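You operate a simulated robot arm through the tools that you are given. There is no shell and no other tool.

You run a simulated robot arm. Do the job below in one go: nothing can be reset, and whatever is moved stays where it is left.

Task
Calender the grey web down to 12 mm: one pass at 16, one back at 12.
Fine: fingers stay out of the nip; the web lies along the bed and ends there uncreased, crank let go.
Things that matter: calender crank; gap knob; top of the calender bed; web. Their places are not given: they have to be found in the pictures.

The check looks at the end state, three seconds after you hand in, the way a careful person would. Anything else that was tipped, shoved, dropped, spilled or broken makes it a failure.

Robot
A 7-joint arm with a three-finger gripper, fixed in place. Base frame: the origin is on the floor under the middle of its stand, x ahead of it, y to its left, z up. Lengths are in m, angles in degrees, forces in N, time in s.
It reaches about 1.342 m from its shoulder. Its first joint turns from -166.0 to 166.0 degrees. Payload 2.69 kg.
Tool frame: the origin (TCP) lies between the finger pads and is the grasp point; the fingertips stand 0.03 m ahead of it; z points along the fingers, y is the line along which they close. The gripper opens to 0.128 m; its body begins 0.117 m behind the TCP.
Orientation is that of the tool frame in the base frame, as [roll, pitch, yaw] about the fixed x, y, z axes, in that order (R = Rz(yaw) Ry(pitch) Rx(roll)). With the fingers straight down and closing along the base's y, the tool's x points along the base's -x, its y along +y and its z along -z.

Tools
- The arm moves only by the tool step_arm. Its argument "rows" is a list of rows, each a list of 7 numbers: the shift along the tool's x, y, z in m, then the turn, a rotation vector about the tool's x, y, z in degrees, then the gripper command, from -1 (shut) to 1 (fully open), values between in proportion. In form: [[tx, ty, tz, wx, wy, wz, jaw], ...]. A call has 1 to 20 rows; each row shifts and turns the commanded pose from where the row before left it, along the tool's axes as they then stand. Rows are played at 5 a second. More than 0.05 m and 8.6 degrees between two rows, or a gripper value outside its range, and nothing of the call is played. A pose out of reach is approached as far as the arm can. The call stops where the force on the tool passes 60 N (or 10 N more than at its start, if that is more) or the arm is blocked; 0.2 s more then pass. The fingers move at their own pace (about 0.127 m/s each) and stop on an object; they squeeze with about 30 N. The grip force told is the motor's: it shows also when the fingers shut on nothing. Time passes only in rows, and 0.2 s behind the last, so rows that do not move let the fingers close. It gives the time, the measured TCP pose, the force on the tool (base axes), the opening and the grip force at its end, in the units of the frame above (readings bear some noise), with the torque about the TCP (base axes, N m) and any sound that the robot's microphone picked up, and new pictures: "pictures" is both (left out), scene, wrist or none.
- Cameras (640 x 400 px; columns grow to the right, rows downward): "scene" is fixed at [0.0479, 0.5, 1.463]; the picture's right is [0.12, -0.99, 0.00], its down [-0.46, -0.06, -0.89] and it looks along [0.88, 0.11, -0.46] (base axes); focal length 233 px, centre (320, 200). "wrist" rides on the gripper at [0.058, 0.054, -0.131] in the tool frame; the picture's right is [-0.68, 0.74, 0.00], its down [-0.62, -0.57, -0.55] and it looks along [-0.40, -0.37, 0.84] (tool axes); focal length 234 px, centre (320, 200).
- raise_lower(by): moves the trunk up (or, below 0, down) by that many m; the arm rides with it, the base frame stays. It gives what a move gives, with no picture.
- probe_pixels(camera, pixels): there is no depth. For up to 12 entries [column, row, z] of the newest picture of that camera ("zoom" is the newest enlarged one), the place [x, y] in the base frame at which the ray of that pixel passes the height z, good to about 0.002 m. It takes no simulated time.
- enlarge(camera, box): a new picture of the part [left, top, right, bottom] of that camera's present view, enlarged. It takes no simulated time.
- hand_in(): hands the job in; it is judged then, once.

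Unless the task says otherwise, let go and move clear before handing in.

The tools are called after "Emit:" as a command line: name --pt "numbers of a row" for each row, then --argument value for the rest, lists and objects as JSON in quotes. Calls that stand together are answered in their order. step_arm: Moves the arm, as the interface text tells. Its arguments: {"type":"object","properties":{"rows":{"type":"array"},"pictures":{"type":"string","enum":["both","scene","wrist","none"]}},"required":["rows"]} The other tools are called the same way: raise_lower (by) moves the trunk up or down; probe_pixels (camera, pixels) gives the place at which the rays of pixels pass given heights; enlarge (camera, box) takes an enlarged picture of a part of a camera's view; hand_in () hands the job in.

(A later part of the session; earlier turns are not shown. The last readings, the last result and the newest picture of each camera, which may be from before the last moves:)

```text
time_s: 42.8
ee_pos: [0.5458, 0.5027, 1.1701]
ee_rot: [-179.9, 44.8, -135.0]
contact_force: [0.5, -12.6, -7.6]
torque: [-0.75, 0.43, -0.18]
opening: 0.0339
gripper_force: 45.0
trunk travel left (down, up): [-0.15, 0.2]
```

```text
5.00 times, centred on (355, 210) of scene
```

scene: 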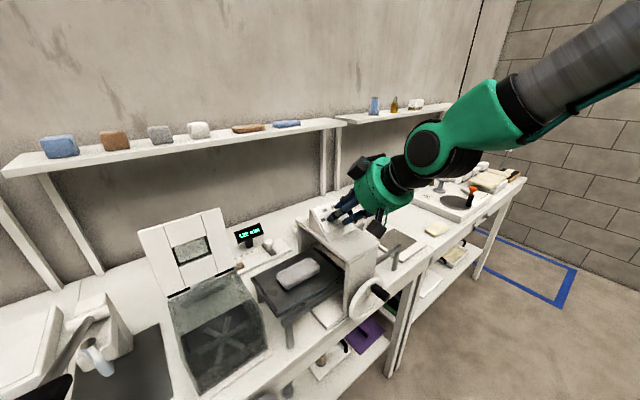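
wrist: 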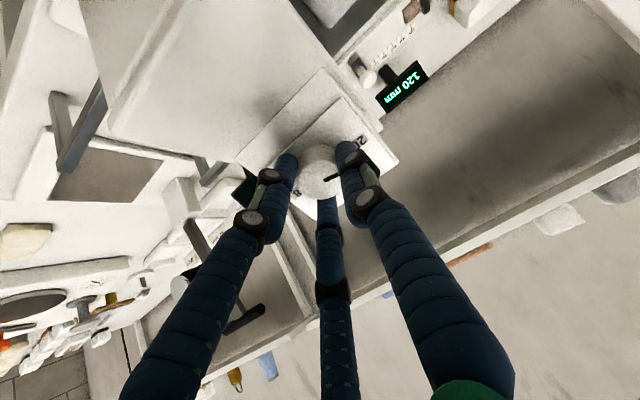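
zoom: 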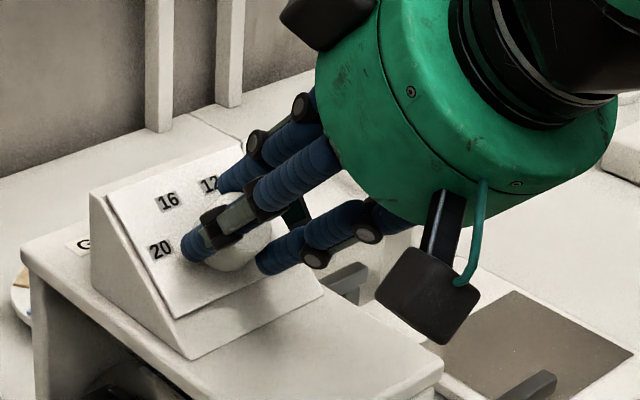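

The knob is gripped (opening 0.034, grip 45 N), with the pointer still at 20. From the label layout the positions are 50° apart, so I'll turn +50° about the tool axis (clockwise seen from the front) to 16.

Emit:
step_arm --pt "0.0006 -0.0005 0 0 0 6 -0.6" --pt "0 0 0 0 0 7 -0.6" --pt "0 0 0 0 0 7 -0.6" --pt "0 0 0 0 0 7 -0.6" --pt "0 0 0 0 0 7 -0.6" --pt "0 0 0 0 0 8 -0.6" --pt "0 0 0 0 0 8 -0.6" --pt "0 0 0 0 0 0 -0.6"

Emit:
enlarge --camera "wrist" --box '[240, 80, 400, 230]'

Emit:
enlarge --camera "scene" --box '[300, 170, 410, 250]'

```text
time_s: 44.6
ee_pos: [0.546, 0.5035, 1.1714]
ee_rot: [142.5, 27.0, 165.6]
contact_force: [-18.0, -2.1, -13.2]
torque: [-0.24, 0.85, 0.34]
opening: 0.0333
gripper_force: 45.0
trunk travel left (down, up): [-0.15, 0.2]
```

scene: 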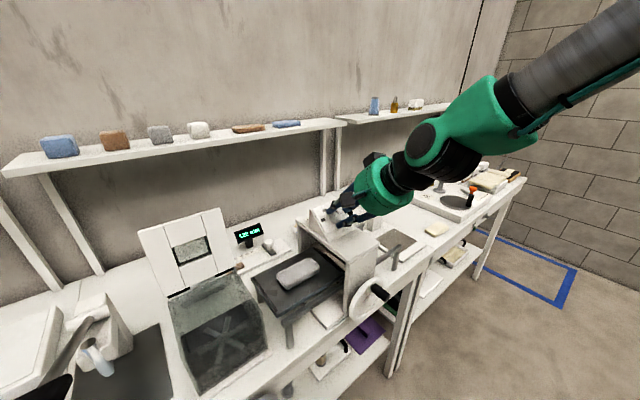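
wrist: 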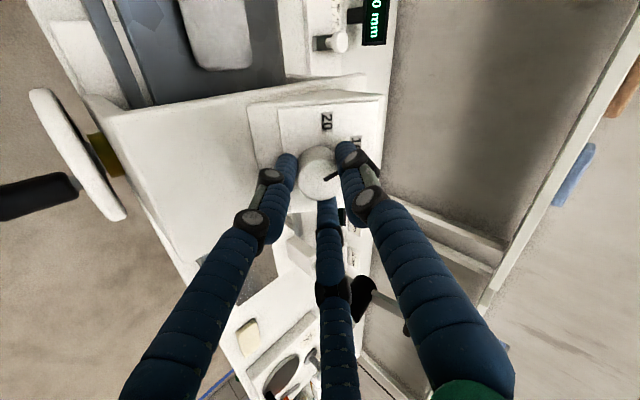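

```text
2.67 times, centred on (320, 155) of wrist
```

zoom: 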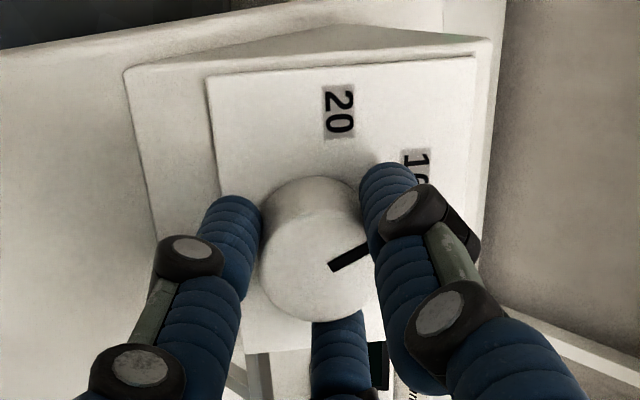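

```text
5.00 times, centred on (355, 210) of scene
```

zoom: 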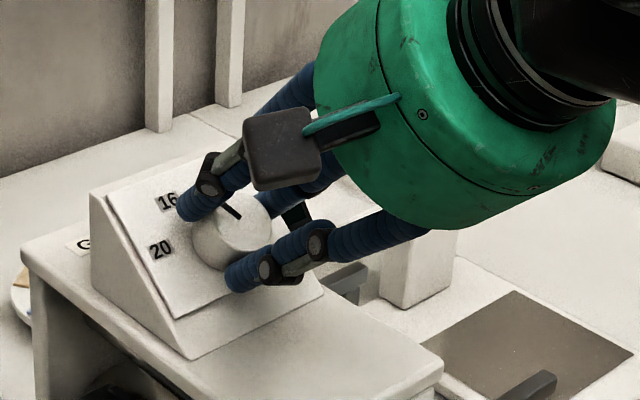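

The pointer turned with the fingers and now aims at 16. I'll open, back off along the axis and check the pointer.

Emit:
step_arm --pt "0 0 0 0 0 0 -0.3" --pt "0 0 0 0 0 0 -0.1" --pt "0 0 -0.01 0 0 0 -0.1" --pt "0 0 -0.03 0 0 0 -0.1" --pt "0 0 -0.03 0 0 0 -0.1" --pt "0 0 0 0 0 0 -0.1"

Emit:
enlarge --camera "wrist" --box '[240, 60, 400, 210]'

Emit:
enlarge --camera "scene" --box '[300, 170, 410, 250]'

```text
time_s: 46.0
ee_pos: [0.5124, 0.469, 1.2225]
ee_rot: [142.6, 27.0, 165.6]
contact_force: [-0.1, -0.4, -0.2]
torque: [-0.03, -0.03, -0.03]
opening: 0.0576
gripper_force: 0.1
trunk travel left (down, up): [-0.15, 0.2]
```

scene: 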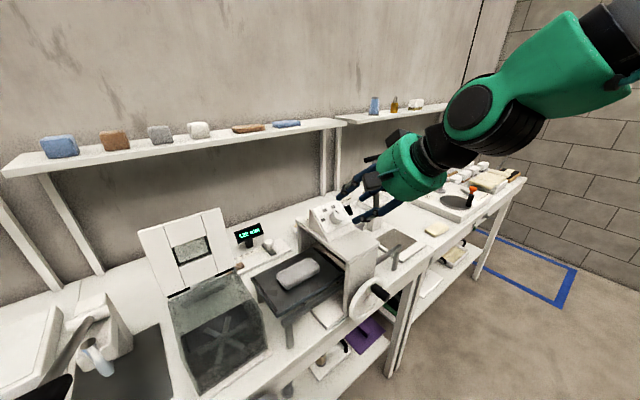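
wrist: 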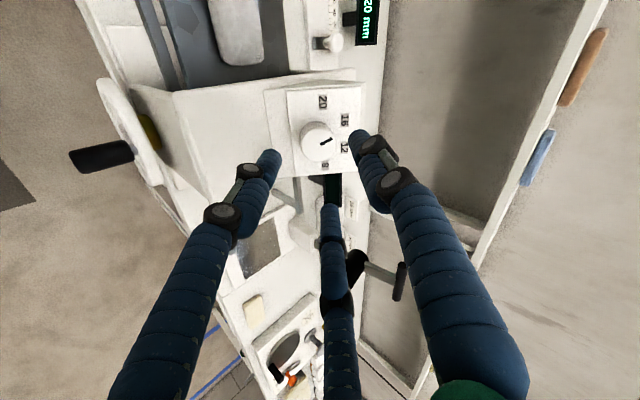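

```text
2.67 times, centred on (320, 135) of wrist
```

zoom: 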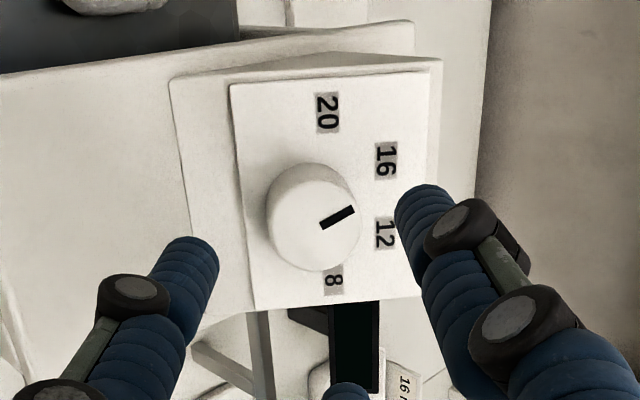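

```text
5.00 times, centred on (355, 210) of scene
```

zoom: 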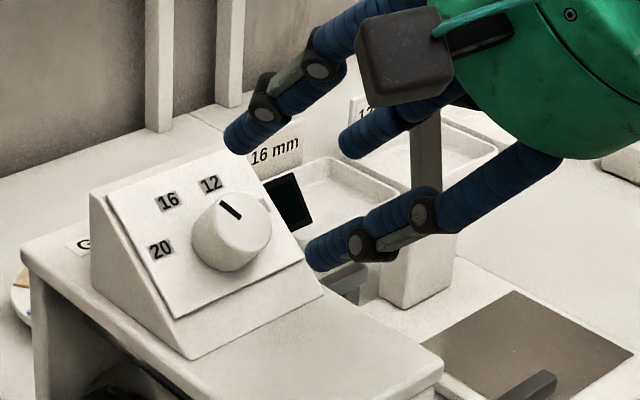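

The pointer in the zoom runs from (321,226) to (354,208), straight at the 16 mark, so the gap is set to 16. Next I'll find the crank: it's at wrist (100,155) and scene (372–387, 285–298).

Emit:
enlarge --camera "wrist" --box '[60, 60, 220, 200]'

Emit:
enlarge --camera "scene" --box '[335, 255, 405, 330]'

```text
2.86 times, centred on (140, 130) of wrist
```

zoom: 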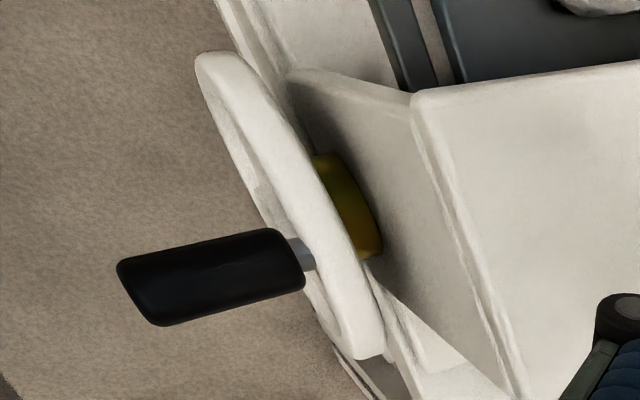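

```text
5.33 times, centred on (370, 292) of scene
```

zoom: 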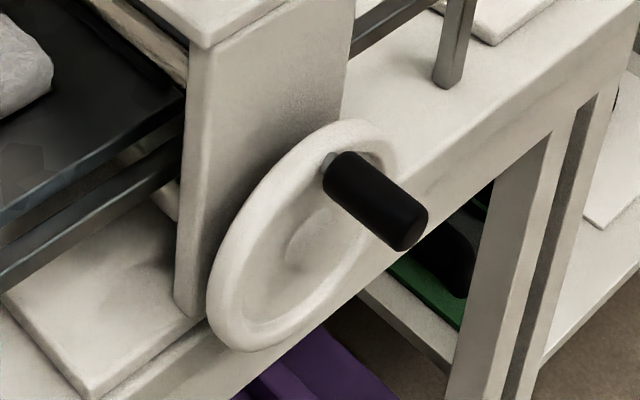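

I'll triangulate the wheel centre, handle root and handle end between both views.

Emit:
probe_pixels --camera "wrist" --pixels '[[128.8, 132.4, 0.95], [128.8, 132.4, 1.0], [133, 148.2, 0.95], [133, 148.2, 1.0], [133, 148.2, 1.05], [77.1, 161.5, 0.95], [77.1, 161.5, 1.0], [77.1, 161.5, 1.05]]'

Emit:
probe_pixels --camera "scene" --pixels '[[366.6, 298.6, 0.95], [366.6, 298.6, 1.0], [372.4, 285.1, 0.95], [372.4, 285.1, 1.0], [372.4, 285.1, 1.05], [386.5, 298.6, 0.95], [386.5, 298.6, 1.0], [386.5, 298.6, 1.05]]'

```text
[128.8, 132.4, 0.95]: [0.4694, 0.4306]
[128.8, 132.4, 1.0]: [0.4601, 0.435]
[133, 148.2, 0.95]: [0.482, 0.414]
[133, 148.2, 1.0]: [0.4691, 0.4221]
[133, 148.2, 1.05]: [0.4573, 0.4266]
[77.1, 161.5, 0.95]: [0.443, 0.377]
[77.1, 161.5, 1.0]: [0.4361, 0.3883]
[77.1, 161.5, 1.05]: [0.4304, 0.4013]
```

```text
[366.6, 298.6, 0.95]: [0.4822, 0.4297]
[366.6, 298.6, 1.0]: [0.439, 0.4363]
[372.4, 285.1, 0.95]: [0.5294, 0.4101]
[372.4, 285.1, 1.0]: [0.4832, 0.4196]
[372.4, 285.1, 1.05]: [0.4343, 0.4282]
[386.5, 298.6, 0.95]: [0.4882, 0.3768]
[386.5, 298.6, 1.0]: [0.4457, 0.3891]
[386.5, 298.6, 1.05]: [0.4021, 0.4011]
```

The wheel centre is at about u=0.024, n=0.635, z=0.969 and the handle is at the top of its circle: root at (0.465, 0.423, 1.019), end at (0.435, 0.392, 1.013), so the radius is about 47 mm. I'll back off, undo the 50° turn, and level the gripper so it points at the handle along its axis.

Emit:
step_arm --pt "0.0176 -0.021 -0.0274 0 0 0 -0.1" --pt "0.0176 -0.021 -0.0274 0 0 0 -0.1" --pt "0.0176 -0.021 -0.0274 0 0 0 -0.1" --pt "0.0176 -0.021 -0.0274 0 0 0 -0.1" --pt "0.0176 -0.021 -0.0274 0 0 0 -0.1" --pt "0 0 0 0 0 -7.14 -0.1" --pt "0 0 0 0 0 -7.14 -0.1" --pt "0 0 0 0 0 -7.14 -0.1" --pt "0 0 0 0 0 -7.14 -0.1" --pt "0 0 0 0 0 -7.14 -0.1" --pt "0 0 0 0 0 -7.14 -0.1" --pt "0 0 0 0 0 -7.16 -0.1" --pt "0 0 0 0 -7.5 0 -0.1" --pt "0 0 0 0 -7.5 0 -0.1" --pt "0 0 0 0 -7.5 0 -0.1" --pt "0 0 0 0 0 0 -0.1"

```text
time_s: 49.4
ee_pos: [0.3799, 0.3215, 1.2216]
ee_rot: [-177.7, 64.5, -135.0]
contact_force: [-1.8, -1.9, 1.6]
torque: [-0.04, 0.0, -0.02]
opening: 0.0578
gripper_force: 0.1
out of reach, approached as far as the arm can: row 15
trunk travel left (down, up): [-0.15, 0.2]
```

scene: 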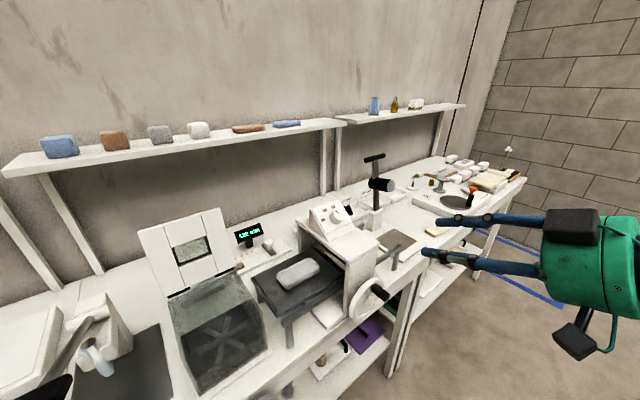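
wrist: 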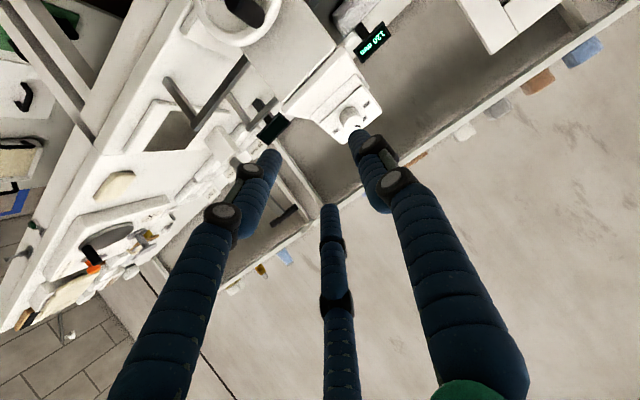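

Row 15 was out of reach because the arm is folded too tightly this near its own stand. Raising the trunk should give the arm room to reach the handle level, so I'll raise it by 0.2 m.

Emit:
raise_lower --by 0.2

```text
time_s: 51.6
ee_pos: [0.3809, 0.3239, 1.417]
ee_rot: [-177.7, 64.0, -135.0]
contact_force: [0.2, 0.7, -0.5]
torque: [-0.02, -0.03, 0.0]
opening: 0.0575
gripper_force: 0.1
trunk travel left (down, up): [-0.35, 0.0]
```

The trunk is up 0.2 m and the TCP is at (0.381, 0.324, 1.417). I'll now lower the gripper straight down towards handle height at n ≈ 0.5, well in front of the handle.

Emit:
step_arm --pt "0.045 0 0.0219 0 0 0 -0.1" --pt "0.045 0 0.0219 0 0 0 -0.1" --pt "0.045 0 0.0219 0 0 0 -0.1" --pt "0.045 0 0.0219 0 0 0 -0.1" --pt "0.045 0 0.0219 0 0 0 -0.1" --pt "0.045 0 0.0219 0 0 0 -0.1" --pt "0 0 0 0 0 0 -0.1"

```text
time_s: 53.2
ee_pos: [0.3824, 0.3204, 1.1165]
ee_rot: [-177.8, 64.1, -134.9]
contact_force: [0.5, -0.1, 0.0]
torque: [0.0, -0.01, 0.01]
opening: 0.0578
gripper_force: 0.0
trunk travel left (down, up): [-0.35, 0.0]
```

scene: 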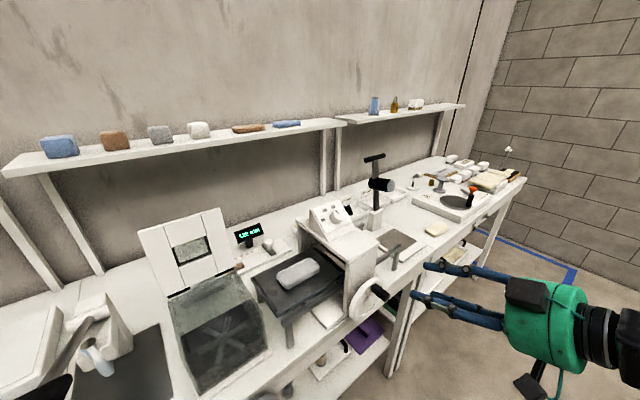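
wrist: 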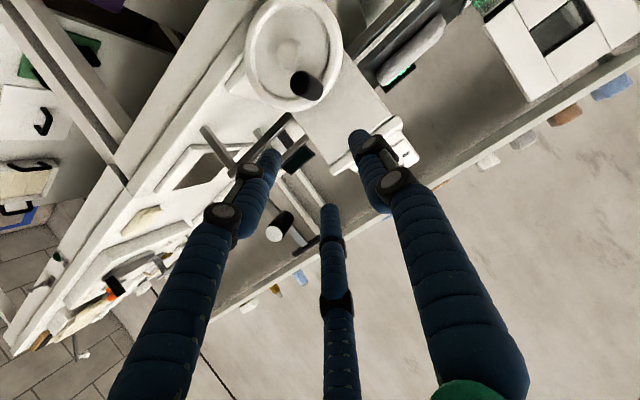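

The wheel and handle are clearly visible at wrist (293,52) and (307,85), handle near the top. I'll try levelling the tool to horizontal here.

Emit:
step_arm --pt "0 0 0 0 -6.5 0 -0.1" --pt "0 0 0 0 -6.5 0 -0.1" --pt "0 0 0 0 -6.5 0 -0.1" --pt "0 0 0 0 -6.5 0 -0.1" --pt "0 0 0 0 0 0 -0.1"

```text
time_s: 54.4
ee_pos: [0.3847, 0.3198, 1.1171]
ee_rot: [-85.5, 89.0, -42.5]
contact_force: [0.6, -0.6, -0.8]
torque: [0.01, -0.02, 0.0]
opening: 0.0576
gripper_force: 0.0
trunk travel left (down, up): [-0.35, 0.0]
```

scene: 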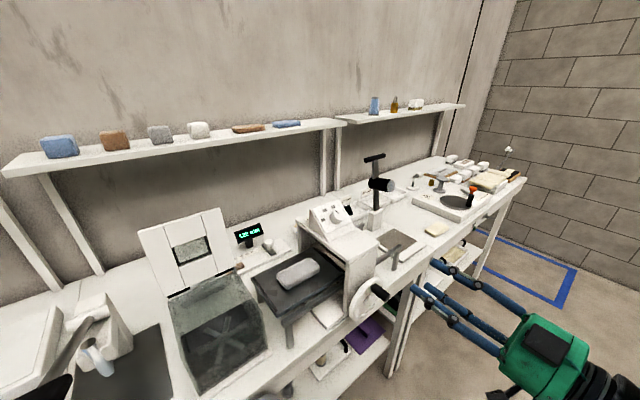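
wrist: 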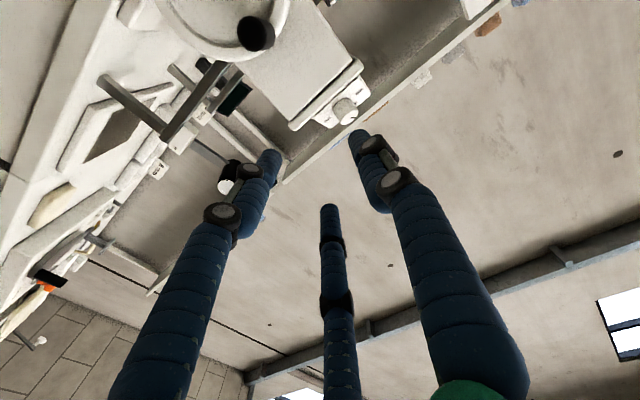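

The horizontal pose is reachable with the trunk raised. The tool axis is 2° off the crank axis; I'll correct this, and lower and shift the TCP onto the handle's axis, still about 85 mm short of it.

Emit:
step_arm --pt "0.034 0.005 0 -0.7 0 0 -0.1" --pt "0.034 0.005 0 -0.7 0 0 -0.1" --pt "0.033 0.005 0 -0.6 0 0 -0.1" --pt "0 0 0 0 0 0 -0.1"

Emit:
enlarge --camera "wrist" --box '[220, 60, 420, 230]'

Emit:
enlarge --camera "scene" --box '[340, 250, 500, 350]'

```text
time_s: 55.4
ee_pos: [0.3746, 0.3304, 1.0177]
ee_rot: [-89.5, 89.1, -44.3]
contact_force: [-0.4, 0.6, 0.0]
torque: [0.0, -0.01, 0.0]
opening: 0.0575
gripper_force: 0.1
trunk travel left (down, up): [-0.35, 0.0]
```

scene: 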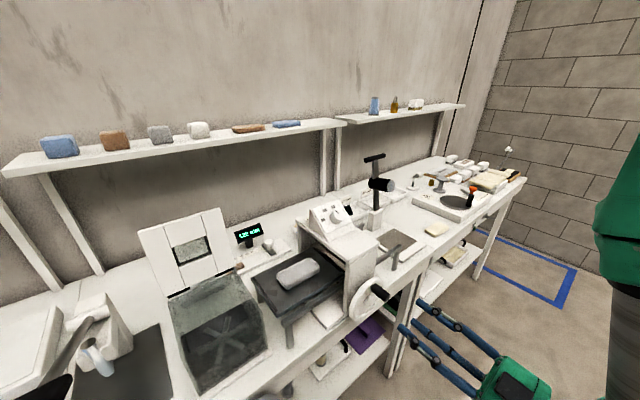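
wrist: 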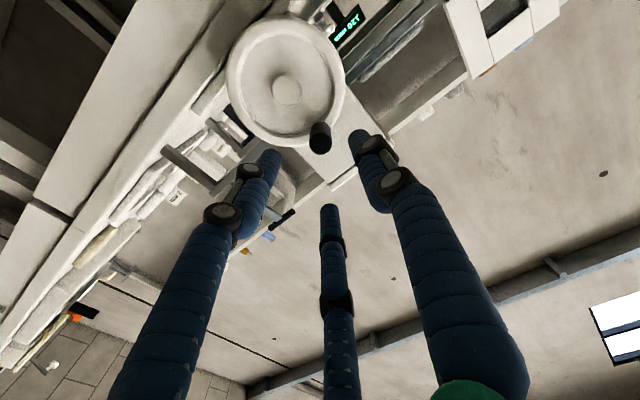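

```text
2.35 times, centred on (320, 145) of wrist
```

zoom: 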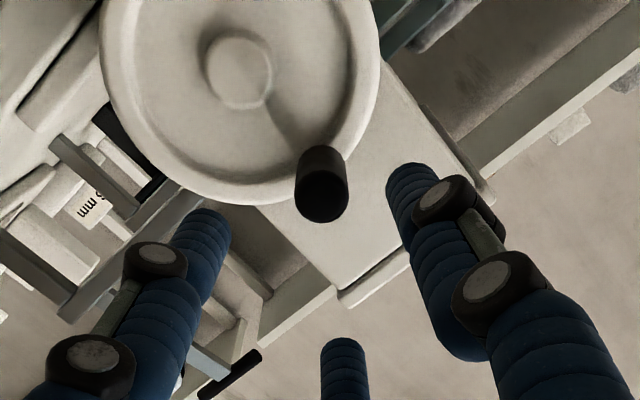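

```text
4.00 times, centred on (420, 300) of scene
```

zoom: 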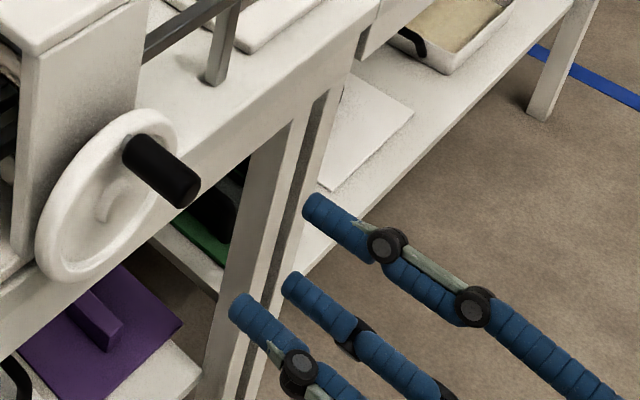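

The handle's end face at wrist (321,143) is within 2–3 mm of the tool axis, and the hub sits about 50–55 mm below it. I'll correct that and advance 70 mm so the open fingers surround the handle without reaching the wheel.

Emit:
step_arm --pt "0.001 0.0025 0.02 0 0 0 -0.1" --pt "0 0 0.025 0 0 0 -0.1" --pt "0 0 0.025 0 0 0 -0.1" --pt "0 0 0 0 0 0 -0.1"

Emit:
enlarge --camera "wrist" --box '[220, 70, 420, 240]'

Emit:
enlarge --camera "scene" --box '[340, 250, 450, 340]'

```text
time_s: 56.4
ee_pos: [0.4242, 0.3786, 1.0153]
ee_rot: [-89.3, 89.0, -44.4]
contact_force: [-0.4, -0.6, -0.5]
torque: [-0.03, 0.02, 0.01]
opening: 0.0577
gripper_force: 0.1
trunk travel left (down, up): [-0.35, 0.0]
```

scene: 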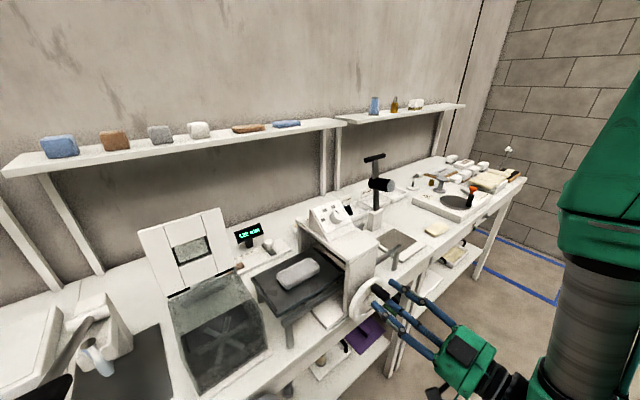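
wrist: 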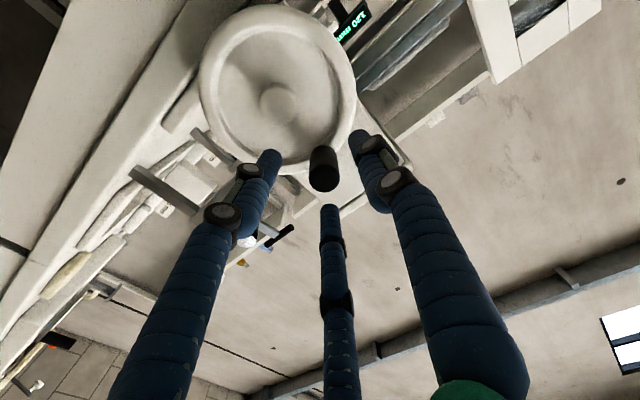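

```text
2.35 times, centred on (320, 155) of wrist
```

zoom: 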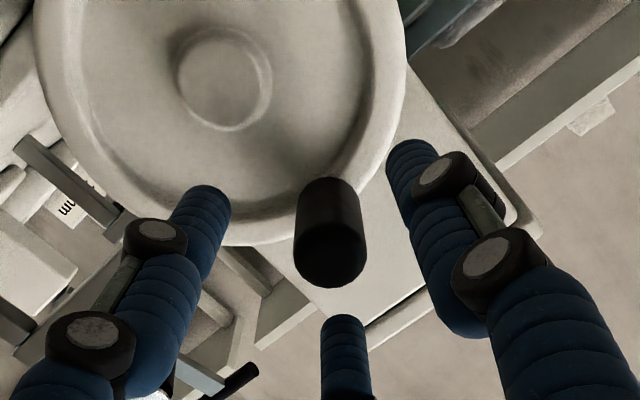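

```text
4.44 times, centred on (395, 295) of scene
```

zoom: 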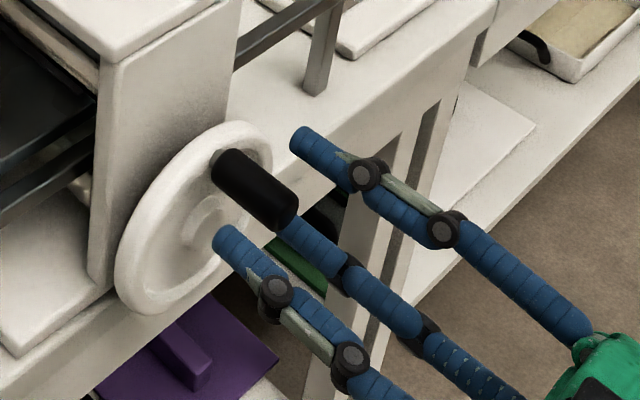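

The handle is inside the fingers, about 3 mm to the left of the axis. I'll correct this, advance 10 mm and close gently around it.

Emit:
step_arm --pt "-0.0013 0.0034 0.005 0 0 0 -0.1" --pt "0 0 0.005 0 0 0 -0.2" --pt "0 0 0 0 0 0 -0.4" --pt "0 0 0 0 0 0 -0.6" --pt "0 0 0 0 0 0 -0.75" --pt "0 0 0 0 0 0 -0.75"

Emit:
enlarge --camera "wrist" --box '[220, 70, 420, 240]'

Emit:
enlarge --camera "scene" --box '[340, 250, 450, 340]'

```text
time_s: 57.8
ee_pos: [0.4295, 0.3888, 1.0187]
ee_rot: [-85.4, 89.0, -40.6]
contact_force: [5.5, -3.8, 4.1]
torque: [0.05, -0.08, -0.24]
opening: 0.0232
gripper_force: 5.8
trunk travel left (down, up): [-0.35, 0.0]
```

scene: 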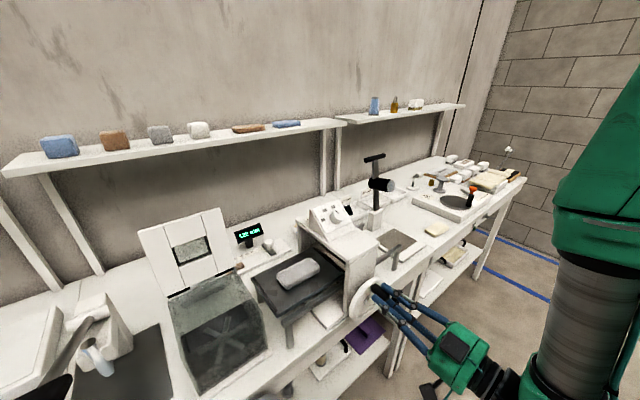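
wrist: 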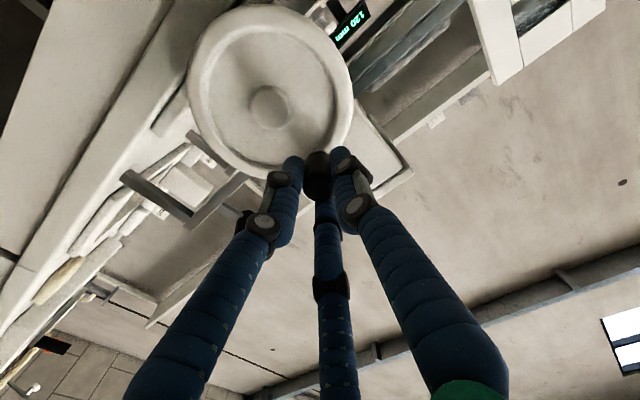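

```text
2.35 times, centred on (320, 155) of wrist
```

zoom: 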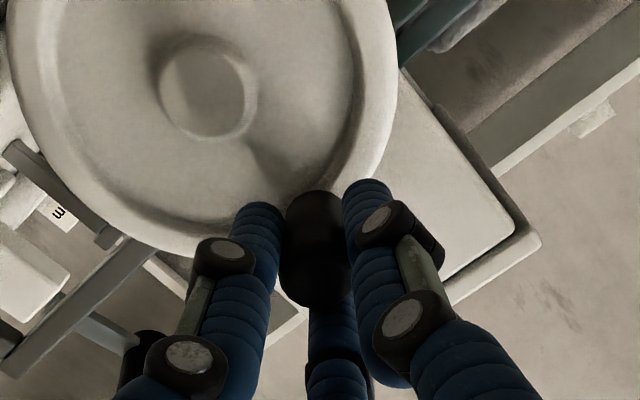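

```text
4.44 times, centred on (395, 295) of scene
```

zoom: 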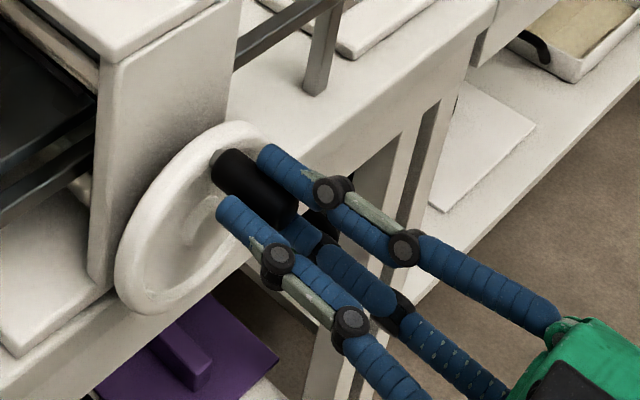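

The fingers hold the handle (opening 0.0232) at u = 0.0288, z = 1.0187. I'll try a small clockwise arc of about 18° on a 50 mm radius and see which way the bed moves and how hard it resists.

Emit:
step_arm --pt "0.00027 -0.00523 0 0 0 0 -0.75" --pt "0.00082 -0.00517 0 0 0 0 -0.75" --pt "0.00136 -0.00505 0 0 0 0 -0.75" --pt "0 0 0 0 0 0 -0.75"

Emit:
enlarge --camera "scene" --box '[245, 230, 405, 330]'

```text
time_s: 58.8
ee_pos: [0.4402, 0.3781, 1.0163]
ee_rot: [-76.6, 88.9, -31.7]
contact_force: [5.1, -3.2, 26.3]
torque: [0.55, -0.57, -0.53]
opening: 0.0217
gripper_force: 44.9
trunk travel left (down, up): [-0.35, 0.0]
```

scene: 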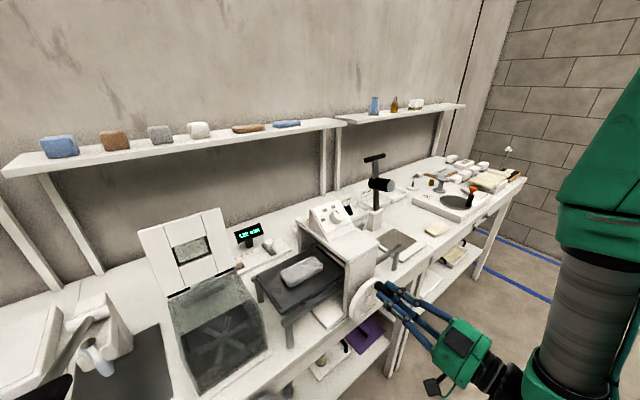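
wrist: 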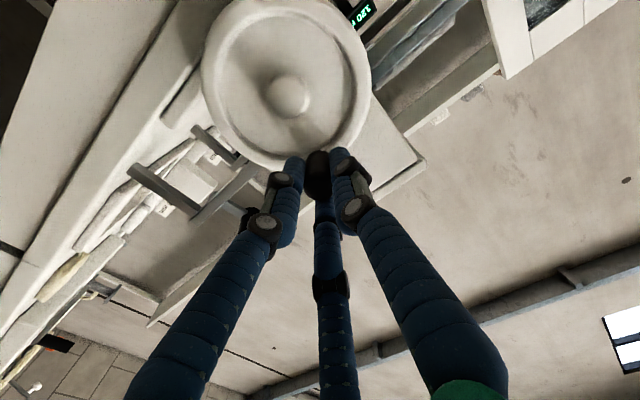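

```text
4.00 times, centred on (325, 280) of scene
```

zoom: 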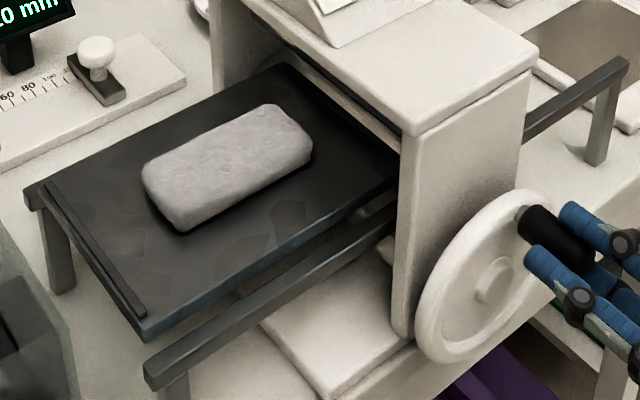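

The bed crept right by about 10 mm (its outer corner moved from (251,278) to (252,277) and the front one from (278,317) to (282,314.5)), so clockwise is the forward direction. The 26 N upward force says my circle is slightly off, so I'll look at the wheel closely to refine its centre.

Emit:
enlarge --camera "wrist" --box '[190, 0, 400, 210]'

Emit:
step_arm --pt "0 0 0 0 0 0 -0.6" --pt "0 0 0 0 0 0 -0.55" --pt "0 0 0 0 0 0 -0.55" --pictures "none"

```text
1.90 times, centred on (295, 105) of wrist
```

zoom: 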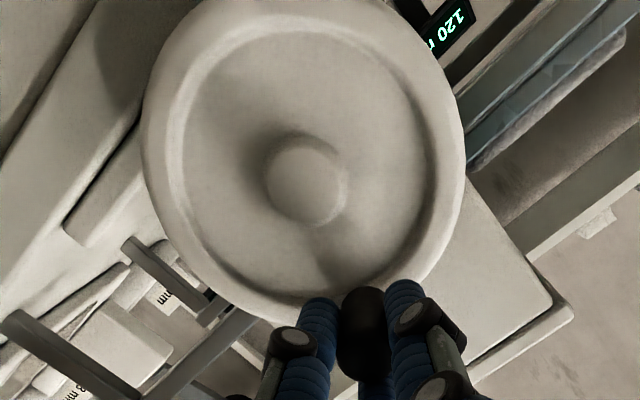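

```text
time_s: 59.6
ee_pos: [0.4389, 0.3782, 1.0134]
ee_rot: [-91.5, 89.1, -46.5]
contact_force: [0.6, 0.4, 1.3]
torque: [0.03, 0.03, 0.01]
opening: 0.0289
gripper_force: 0.2
trunk travel left (down, up): [-0.35, 0.0]
```

With the fingers relaxed (opening 0.029) the forces vanish, so a loose cage around the handle will work. My refined circle is centre u≈0.0235, z≈0.964, R≈0.0565 with the handle at 69°; I'll drive it clockwise to about 39° and watch the forces.

Emit:
step_arm --pt "-0.00094 -0.00625 0 0 0 0 -0.6" --pt "0.00296 -0.00512 0 0 0 0 -0.6" --pt "0.00347 -0.00479 0 0 0 0 -0.6" --pt "0.00396 -0.00439 0 0 0 0 -0.6" --pt "0.00439 -0.00396 0 0 0 0 -0.6" --pt "0 0 0 0 0 0 -0.6"

Emit:
enlarge --camera "scene" --box '[245, 230, 405, 330]'

```text
time_s: 61.0
ee_pos: [0.4569, 0.3605, 1.0018]
ee_rot: [-88.2, 89.0, -43.3]
contact_force: [-1.6, 1.2, 0.8]
torque: [0.03, -0.04, 0.0]
opening: 0.0263
gripper_force: 0.6
trunk travel left (down, up): [-0.35, 0.0]
```

scene: 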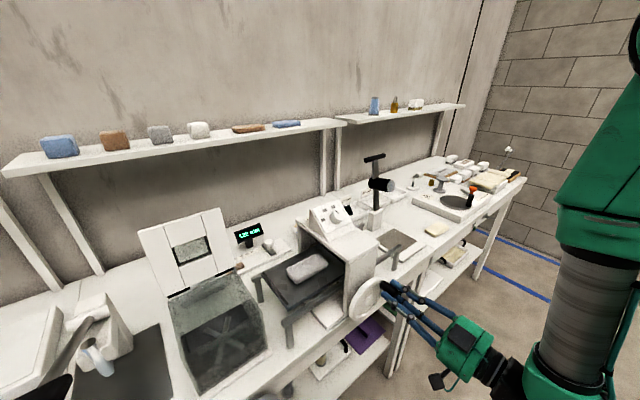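
wrist: 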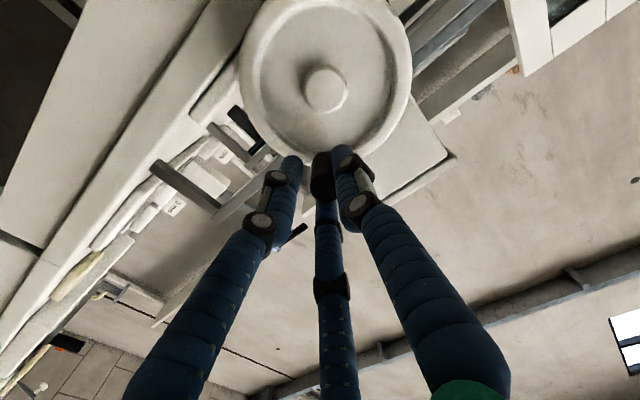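

```text
4.00 times, centred on (325, 280) of scene
```

zoom: 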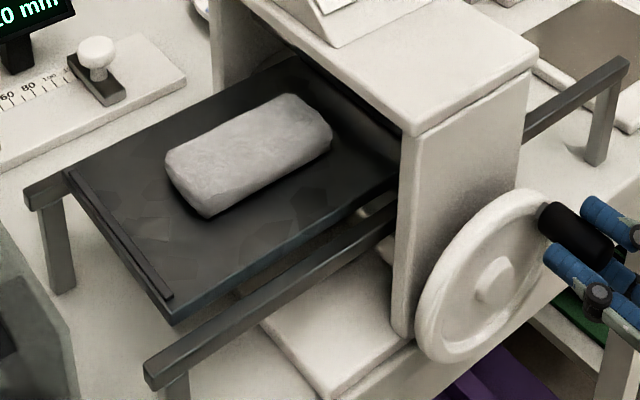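

The bed has moved on about 20 mm more, and the forces stay near zero. I'll continue the clockwise arc from 39° to -9°.

Emit:
step_arm --pt "0.00479 -0.00347 0 0 0 0 -0.6" --pt "0.00512 -0.00296 0 0 0 0 -0.6" --pt "0.0054 -0.00241 0 0 0 0 -0.6" --pt "0.00563 -0.00182 0 0 0 0 -0.6" --pt "0.00578 -0.00123 0 0 0 0 -0.6" --pt "0.00588 -0.00062 0 0 0 0 -0.6" --pt "0.00592 0 0 0 0 0 -0.6" --pt "0.00588 0.00062 0 0 0 0 -0.6" --pt "0 0 0 0 0 0 -0.6"

Emit:
enlarge --camera "scene" --box '[245, 230, 405, 330]'

Emit:
enlarge --camera "wrist" --box '[220, 0, 430, 210]'

```text
time_s: 63.0
ee_pos: [0.4657, 0.3532, 0.9572]
ee_rot: [-90.0, 89.0, -45.0]
contact_force: [-1.0, -0.5, -0.8]
torque: [0.02, 0.0, 0.0]
opening: 0.0258
gripper_force: 0.1
trunk travel left (down, up): [-0.35, 0.0]
```

scene: 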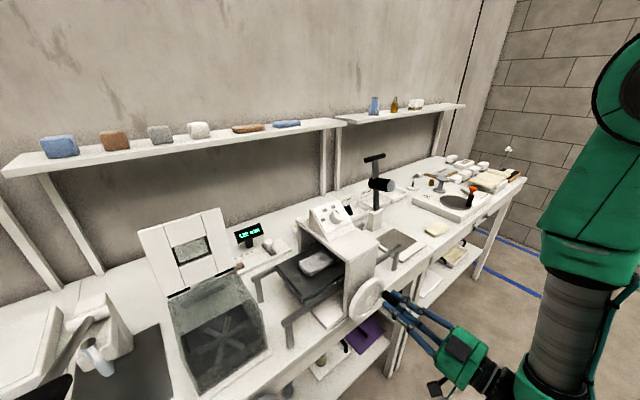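
wrist: 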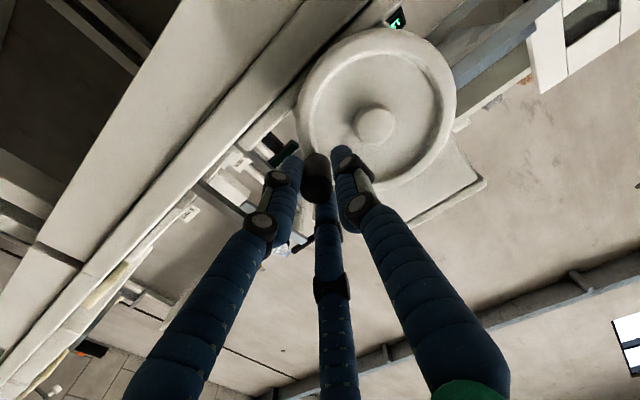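

```text
4.00 times, centred on (325, 280) of scene
```

zoom: 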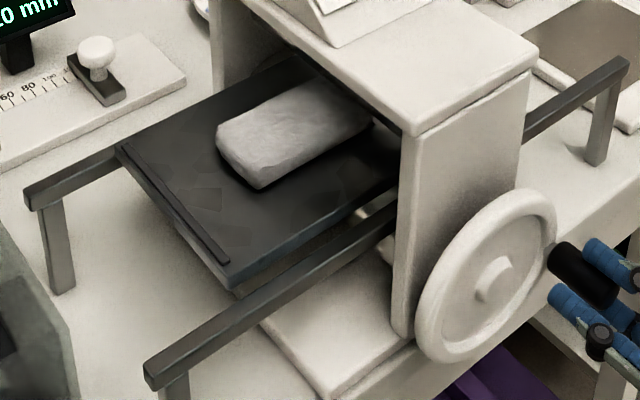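

```text
1.90 times, centred on (325, 105) of wrist
```

zoom: 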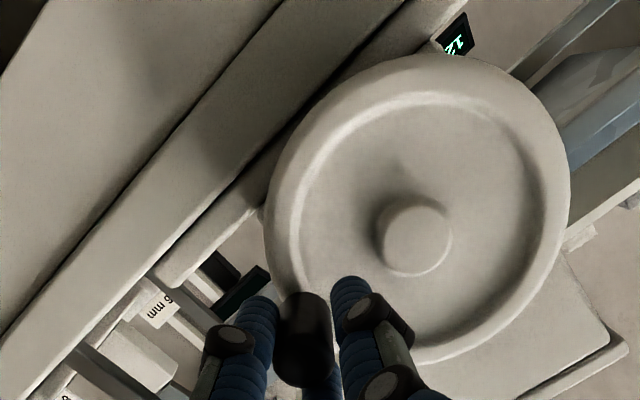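

The web's leading end is now entering the housing, the path is smooth, and the web is still straight. To pin down the circle I'll grip firmly here for a moment and read the handle's true position.

Emit:
step_arm --pt "0 0 0 0 0 0 -0.8" --pt "0 0 0 0 0 0 -0.8" --pt "0 0 0 0 0 0 -0.8" --pictures "none"

Emit:
step_arm --pt "0 0 0 0 0 0 -0.6" --pt "0 0 0 0 0 0 -0.6" --pictures "none"

```text
time_s: 63.8
ee_pos: [0.4657, 0.3541, 0.9563]
ee_rot: [-89.3, 89.0, -44.3]
contact_force: [1.0, 0.3, -1.8]
torque: [-0.07, 0.06, -0.01]
opening: 0.0246
gripper_force: 8.0
trunk travel left (down, up): [-0.35, 0.0]
```

```text
time_s: 64.4
ee_pos: [0.4658, 0.3529, 0.9567]
ee_rot: [-88.4, 89.0, -43.4]
contact_force: [0.0, -0.7, 0.4]
torque: [0.01, -0.02, 0.02]
opening: 0.0257
gripper_force: 0.0
trunk travel left (down, up): [-0.35, 0.0]
```

The handle is at u = 0.0793, z = 0.9563, which fits a circle with centre (0.0255, 0.9645) and R = 0.0543. I'll carry on clockwise from -9° to -57° as the web enters the nip.

Emit:
step_arm --pt "0.00556 0.00118 0 0 0 0 -0.6" --pt "0.00541 0.00176 0 0 0 0 -0.6" --pt "0.00519 0.00231 0 0 0 0 -0.6" --pt "0.00492 0.00284 0 0 0 0 -0.6" --pt "0.0046 0.00334 0 0 0 0 -0.6" --pt "0.00423 0.0038 0 0 0 0 -0.6" --pt "0.0038 0.00423 0 0 0 0 -0.6" --pt "0.00334 0.0046 0 0 0 0 -0.6" --pt "0 0 0 0 0 0 -0.6"

Emit:
enlarge --camera "scene" --box '[265, 220, 425, 330]'

```text
time_s: 66.4
ee_pos: [0.4509, 0.37, 0.9197]
ee_rot: [-87.9, 89.0, -42.8]
contact_force: [0.1, -0.4, 0.1]
torque: [0.03, -0.04, -0.06]
opening: 0.026
gripper_force: 0.4
trunk travel left (down, up): [-0.35, 0.0]
```

scene: 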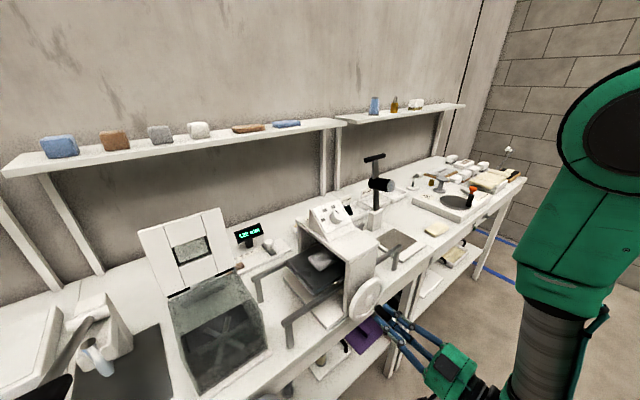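
wrist: 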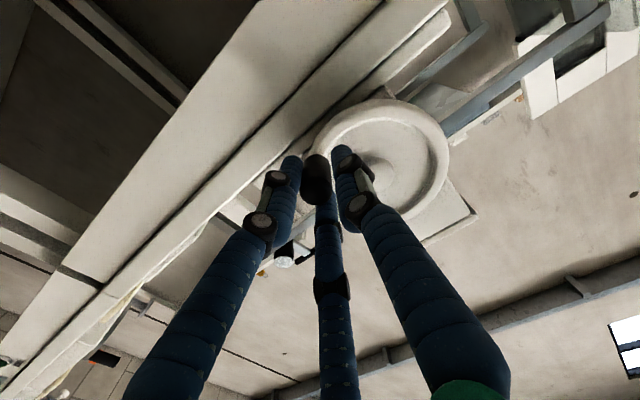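

```text
3.64 times, centred on (345, 275) of scene
```

zoom: 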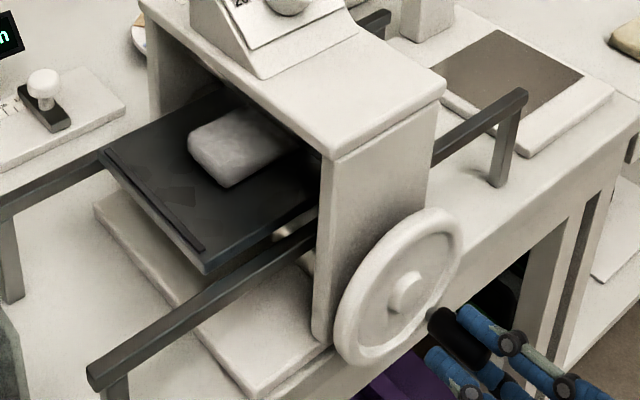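

Forces remain near zero and the web is half-way into the housing, straight. I'll carry on clockwise from -57° through the bottom to -105°.

Emit:
step_arm --pt "0.00284 0.00492 0 0 0 0 -0.6" --pt "0.00231 0.00519 0 0 0 0 -0.6" --pt "0.00176 0.00541 0 0 0 0 -0.6" --pt "0.00118 0.00556 0 0 0 0 -0.6" --pt "0.0006 0.00565 0 0 0 0 -0.6" --pt "0 0.00568 0 0 0 0 -0.6" --pt "-0.0006 0.00565 0 0 0 0 -0.6" --pt "-0.00118 0.00556 0 0 0 0 -0.6" --pt "0 0 0 0 0 0 -0.6"

Emit:
enlarge --camera "scene" --box '[265, 220, 425, 330]'

```text
time_s: 68.4
ee_pos: [0.419, 0.4004, 0.9119]
ee_rot: [-87.4, 89.0, -42.4]
contact_force: [0.1, 0.0, 0.9]
torque: [-0.01, -0.01, 0.02]
opening: 0.0255
gripper_force: 0.1
trunk travel left (down, up): [-0.35, 0.0]
```

scene: 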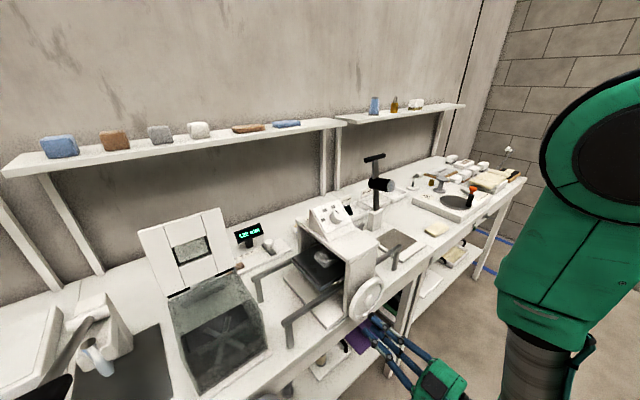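
wrist: 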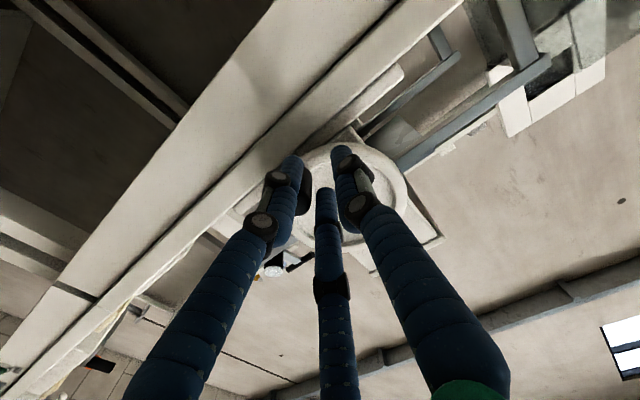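

```text
3.64 times, centred on (345, 275) of scene
```

zoom: 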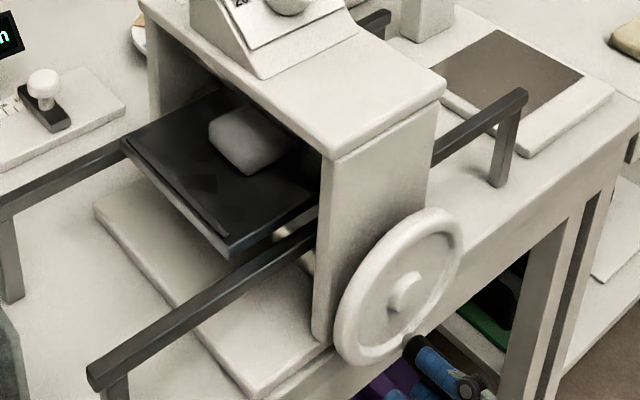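

The bed moved less this time, and in the wrist picture the handle seems to lie at (303,190), off to one side between two fingers. I'll look closely before moving on.

Emit:
enlarge --camera "wrist" --box '[240, 110, 420, 250]'

Emit:
enlarge --camera "scene" --box '[340, 270, 430, 360]'

```text
2.86 times, centred on (330, 180) of wrist
```

zoom: 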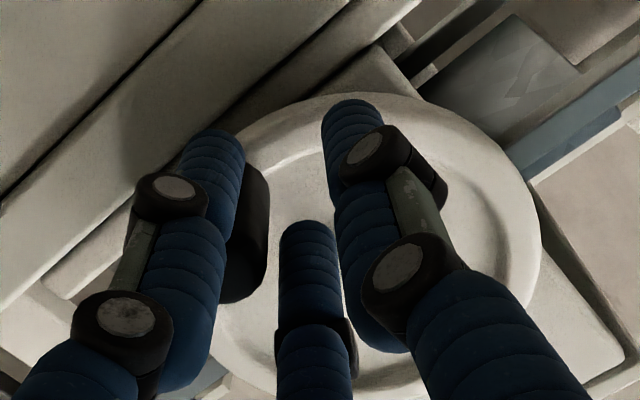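

```text
4.44 times, centred on (385, 315) of scene
```

zoom: 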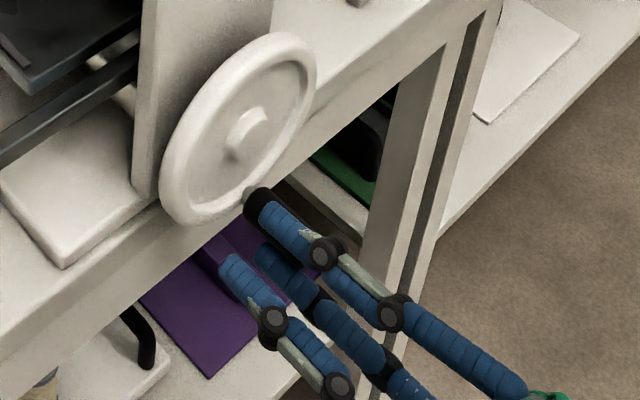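

The handle slipped out of the loose cage between the two paired fingers while they were pulling left. I'll withdraw straight back along its axis, reopen, and re-grasp firmly, since the handle seems to spin freely.

Emit:
step_arm --pt "0 0 -0.02 0 0 0 -0.6" --pt "0 0 -0.04 0 0 0 -0.6" --pt "0 0 -0.02 0 0 0 -0.1" --pt "0 0 0 0 0 0 -0.1"

Emit:
enlarge --camera "wrist" --box '[220, 60, 420, 230]'

Emit:
enlarge --camera "scene" --box '[265, 220, 425, 340]'

```text
time_s: 69.4
ee_pos: [0.3628, 0.3441, 0.9122]
ee_rot: [-89.0, 89.0, -44.1]
contact_force: [-0.1, -0.1, -0.3]
torque: [0.01, -0.03, 0.0]
opening: 0.0577
gripper_force: 0.0
trunk travel left (down, up): [-0.35, 0.0]
```

scene: 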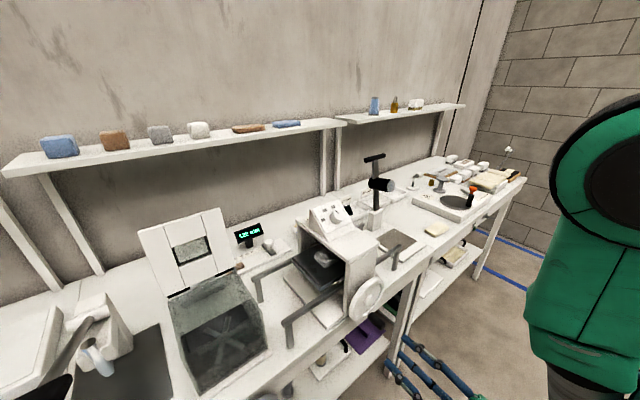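
wrist: 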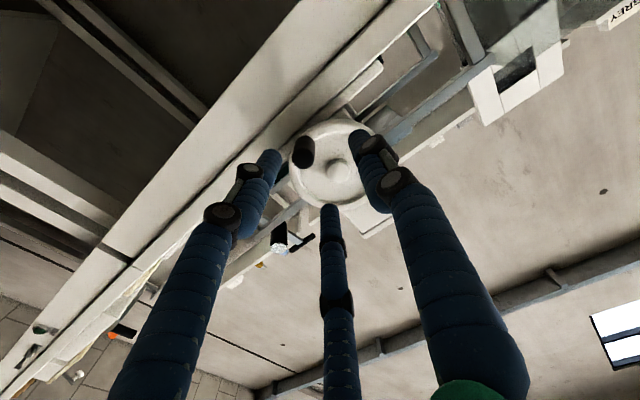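

```text
2.35 times, centred on (320, 145) of wrist
```

zoom: 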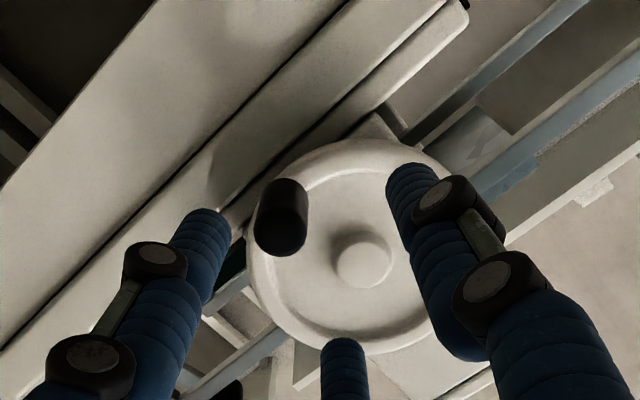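

```text
3.33 times, centred on (345, 280) of scene
```

zoom: 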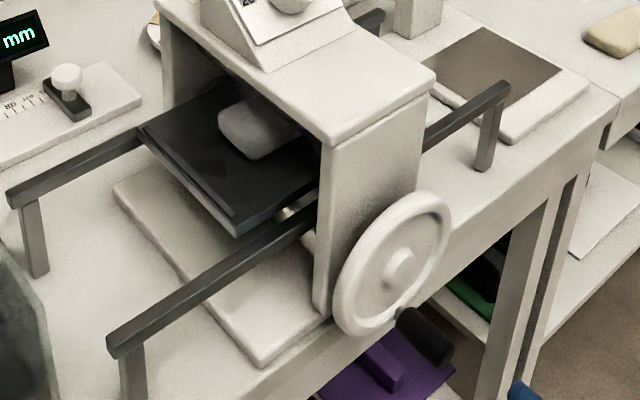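

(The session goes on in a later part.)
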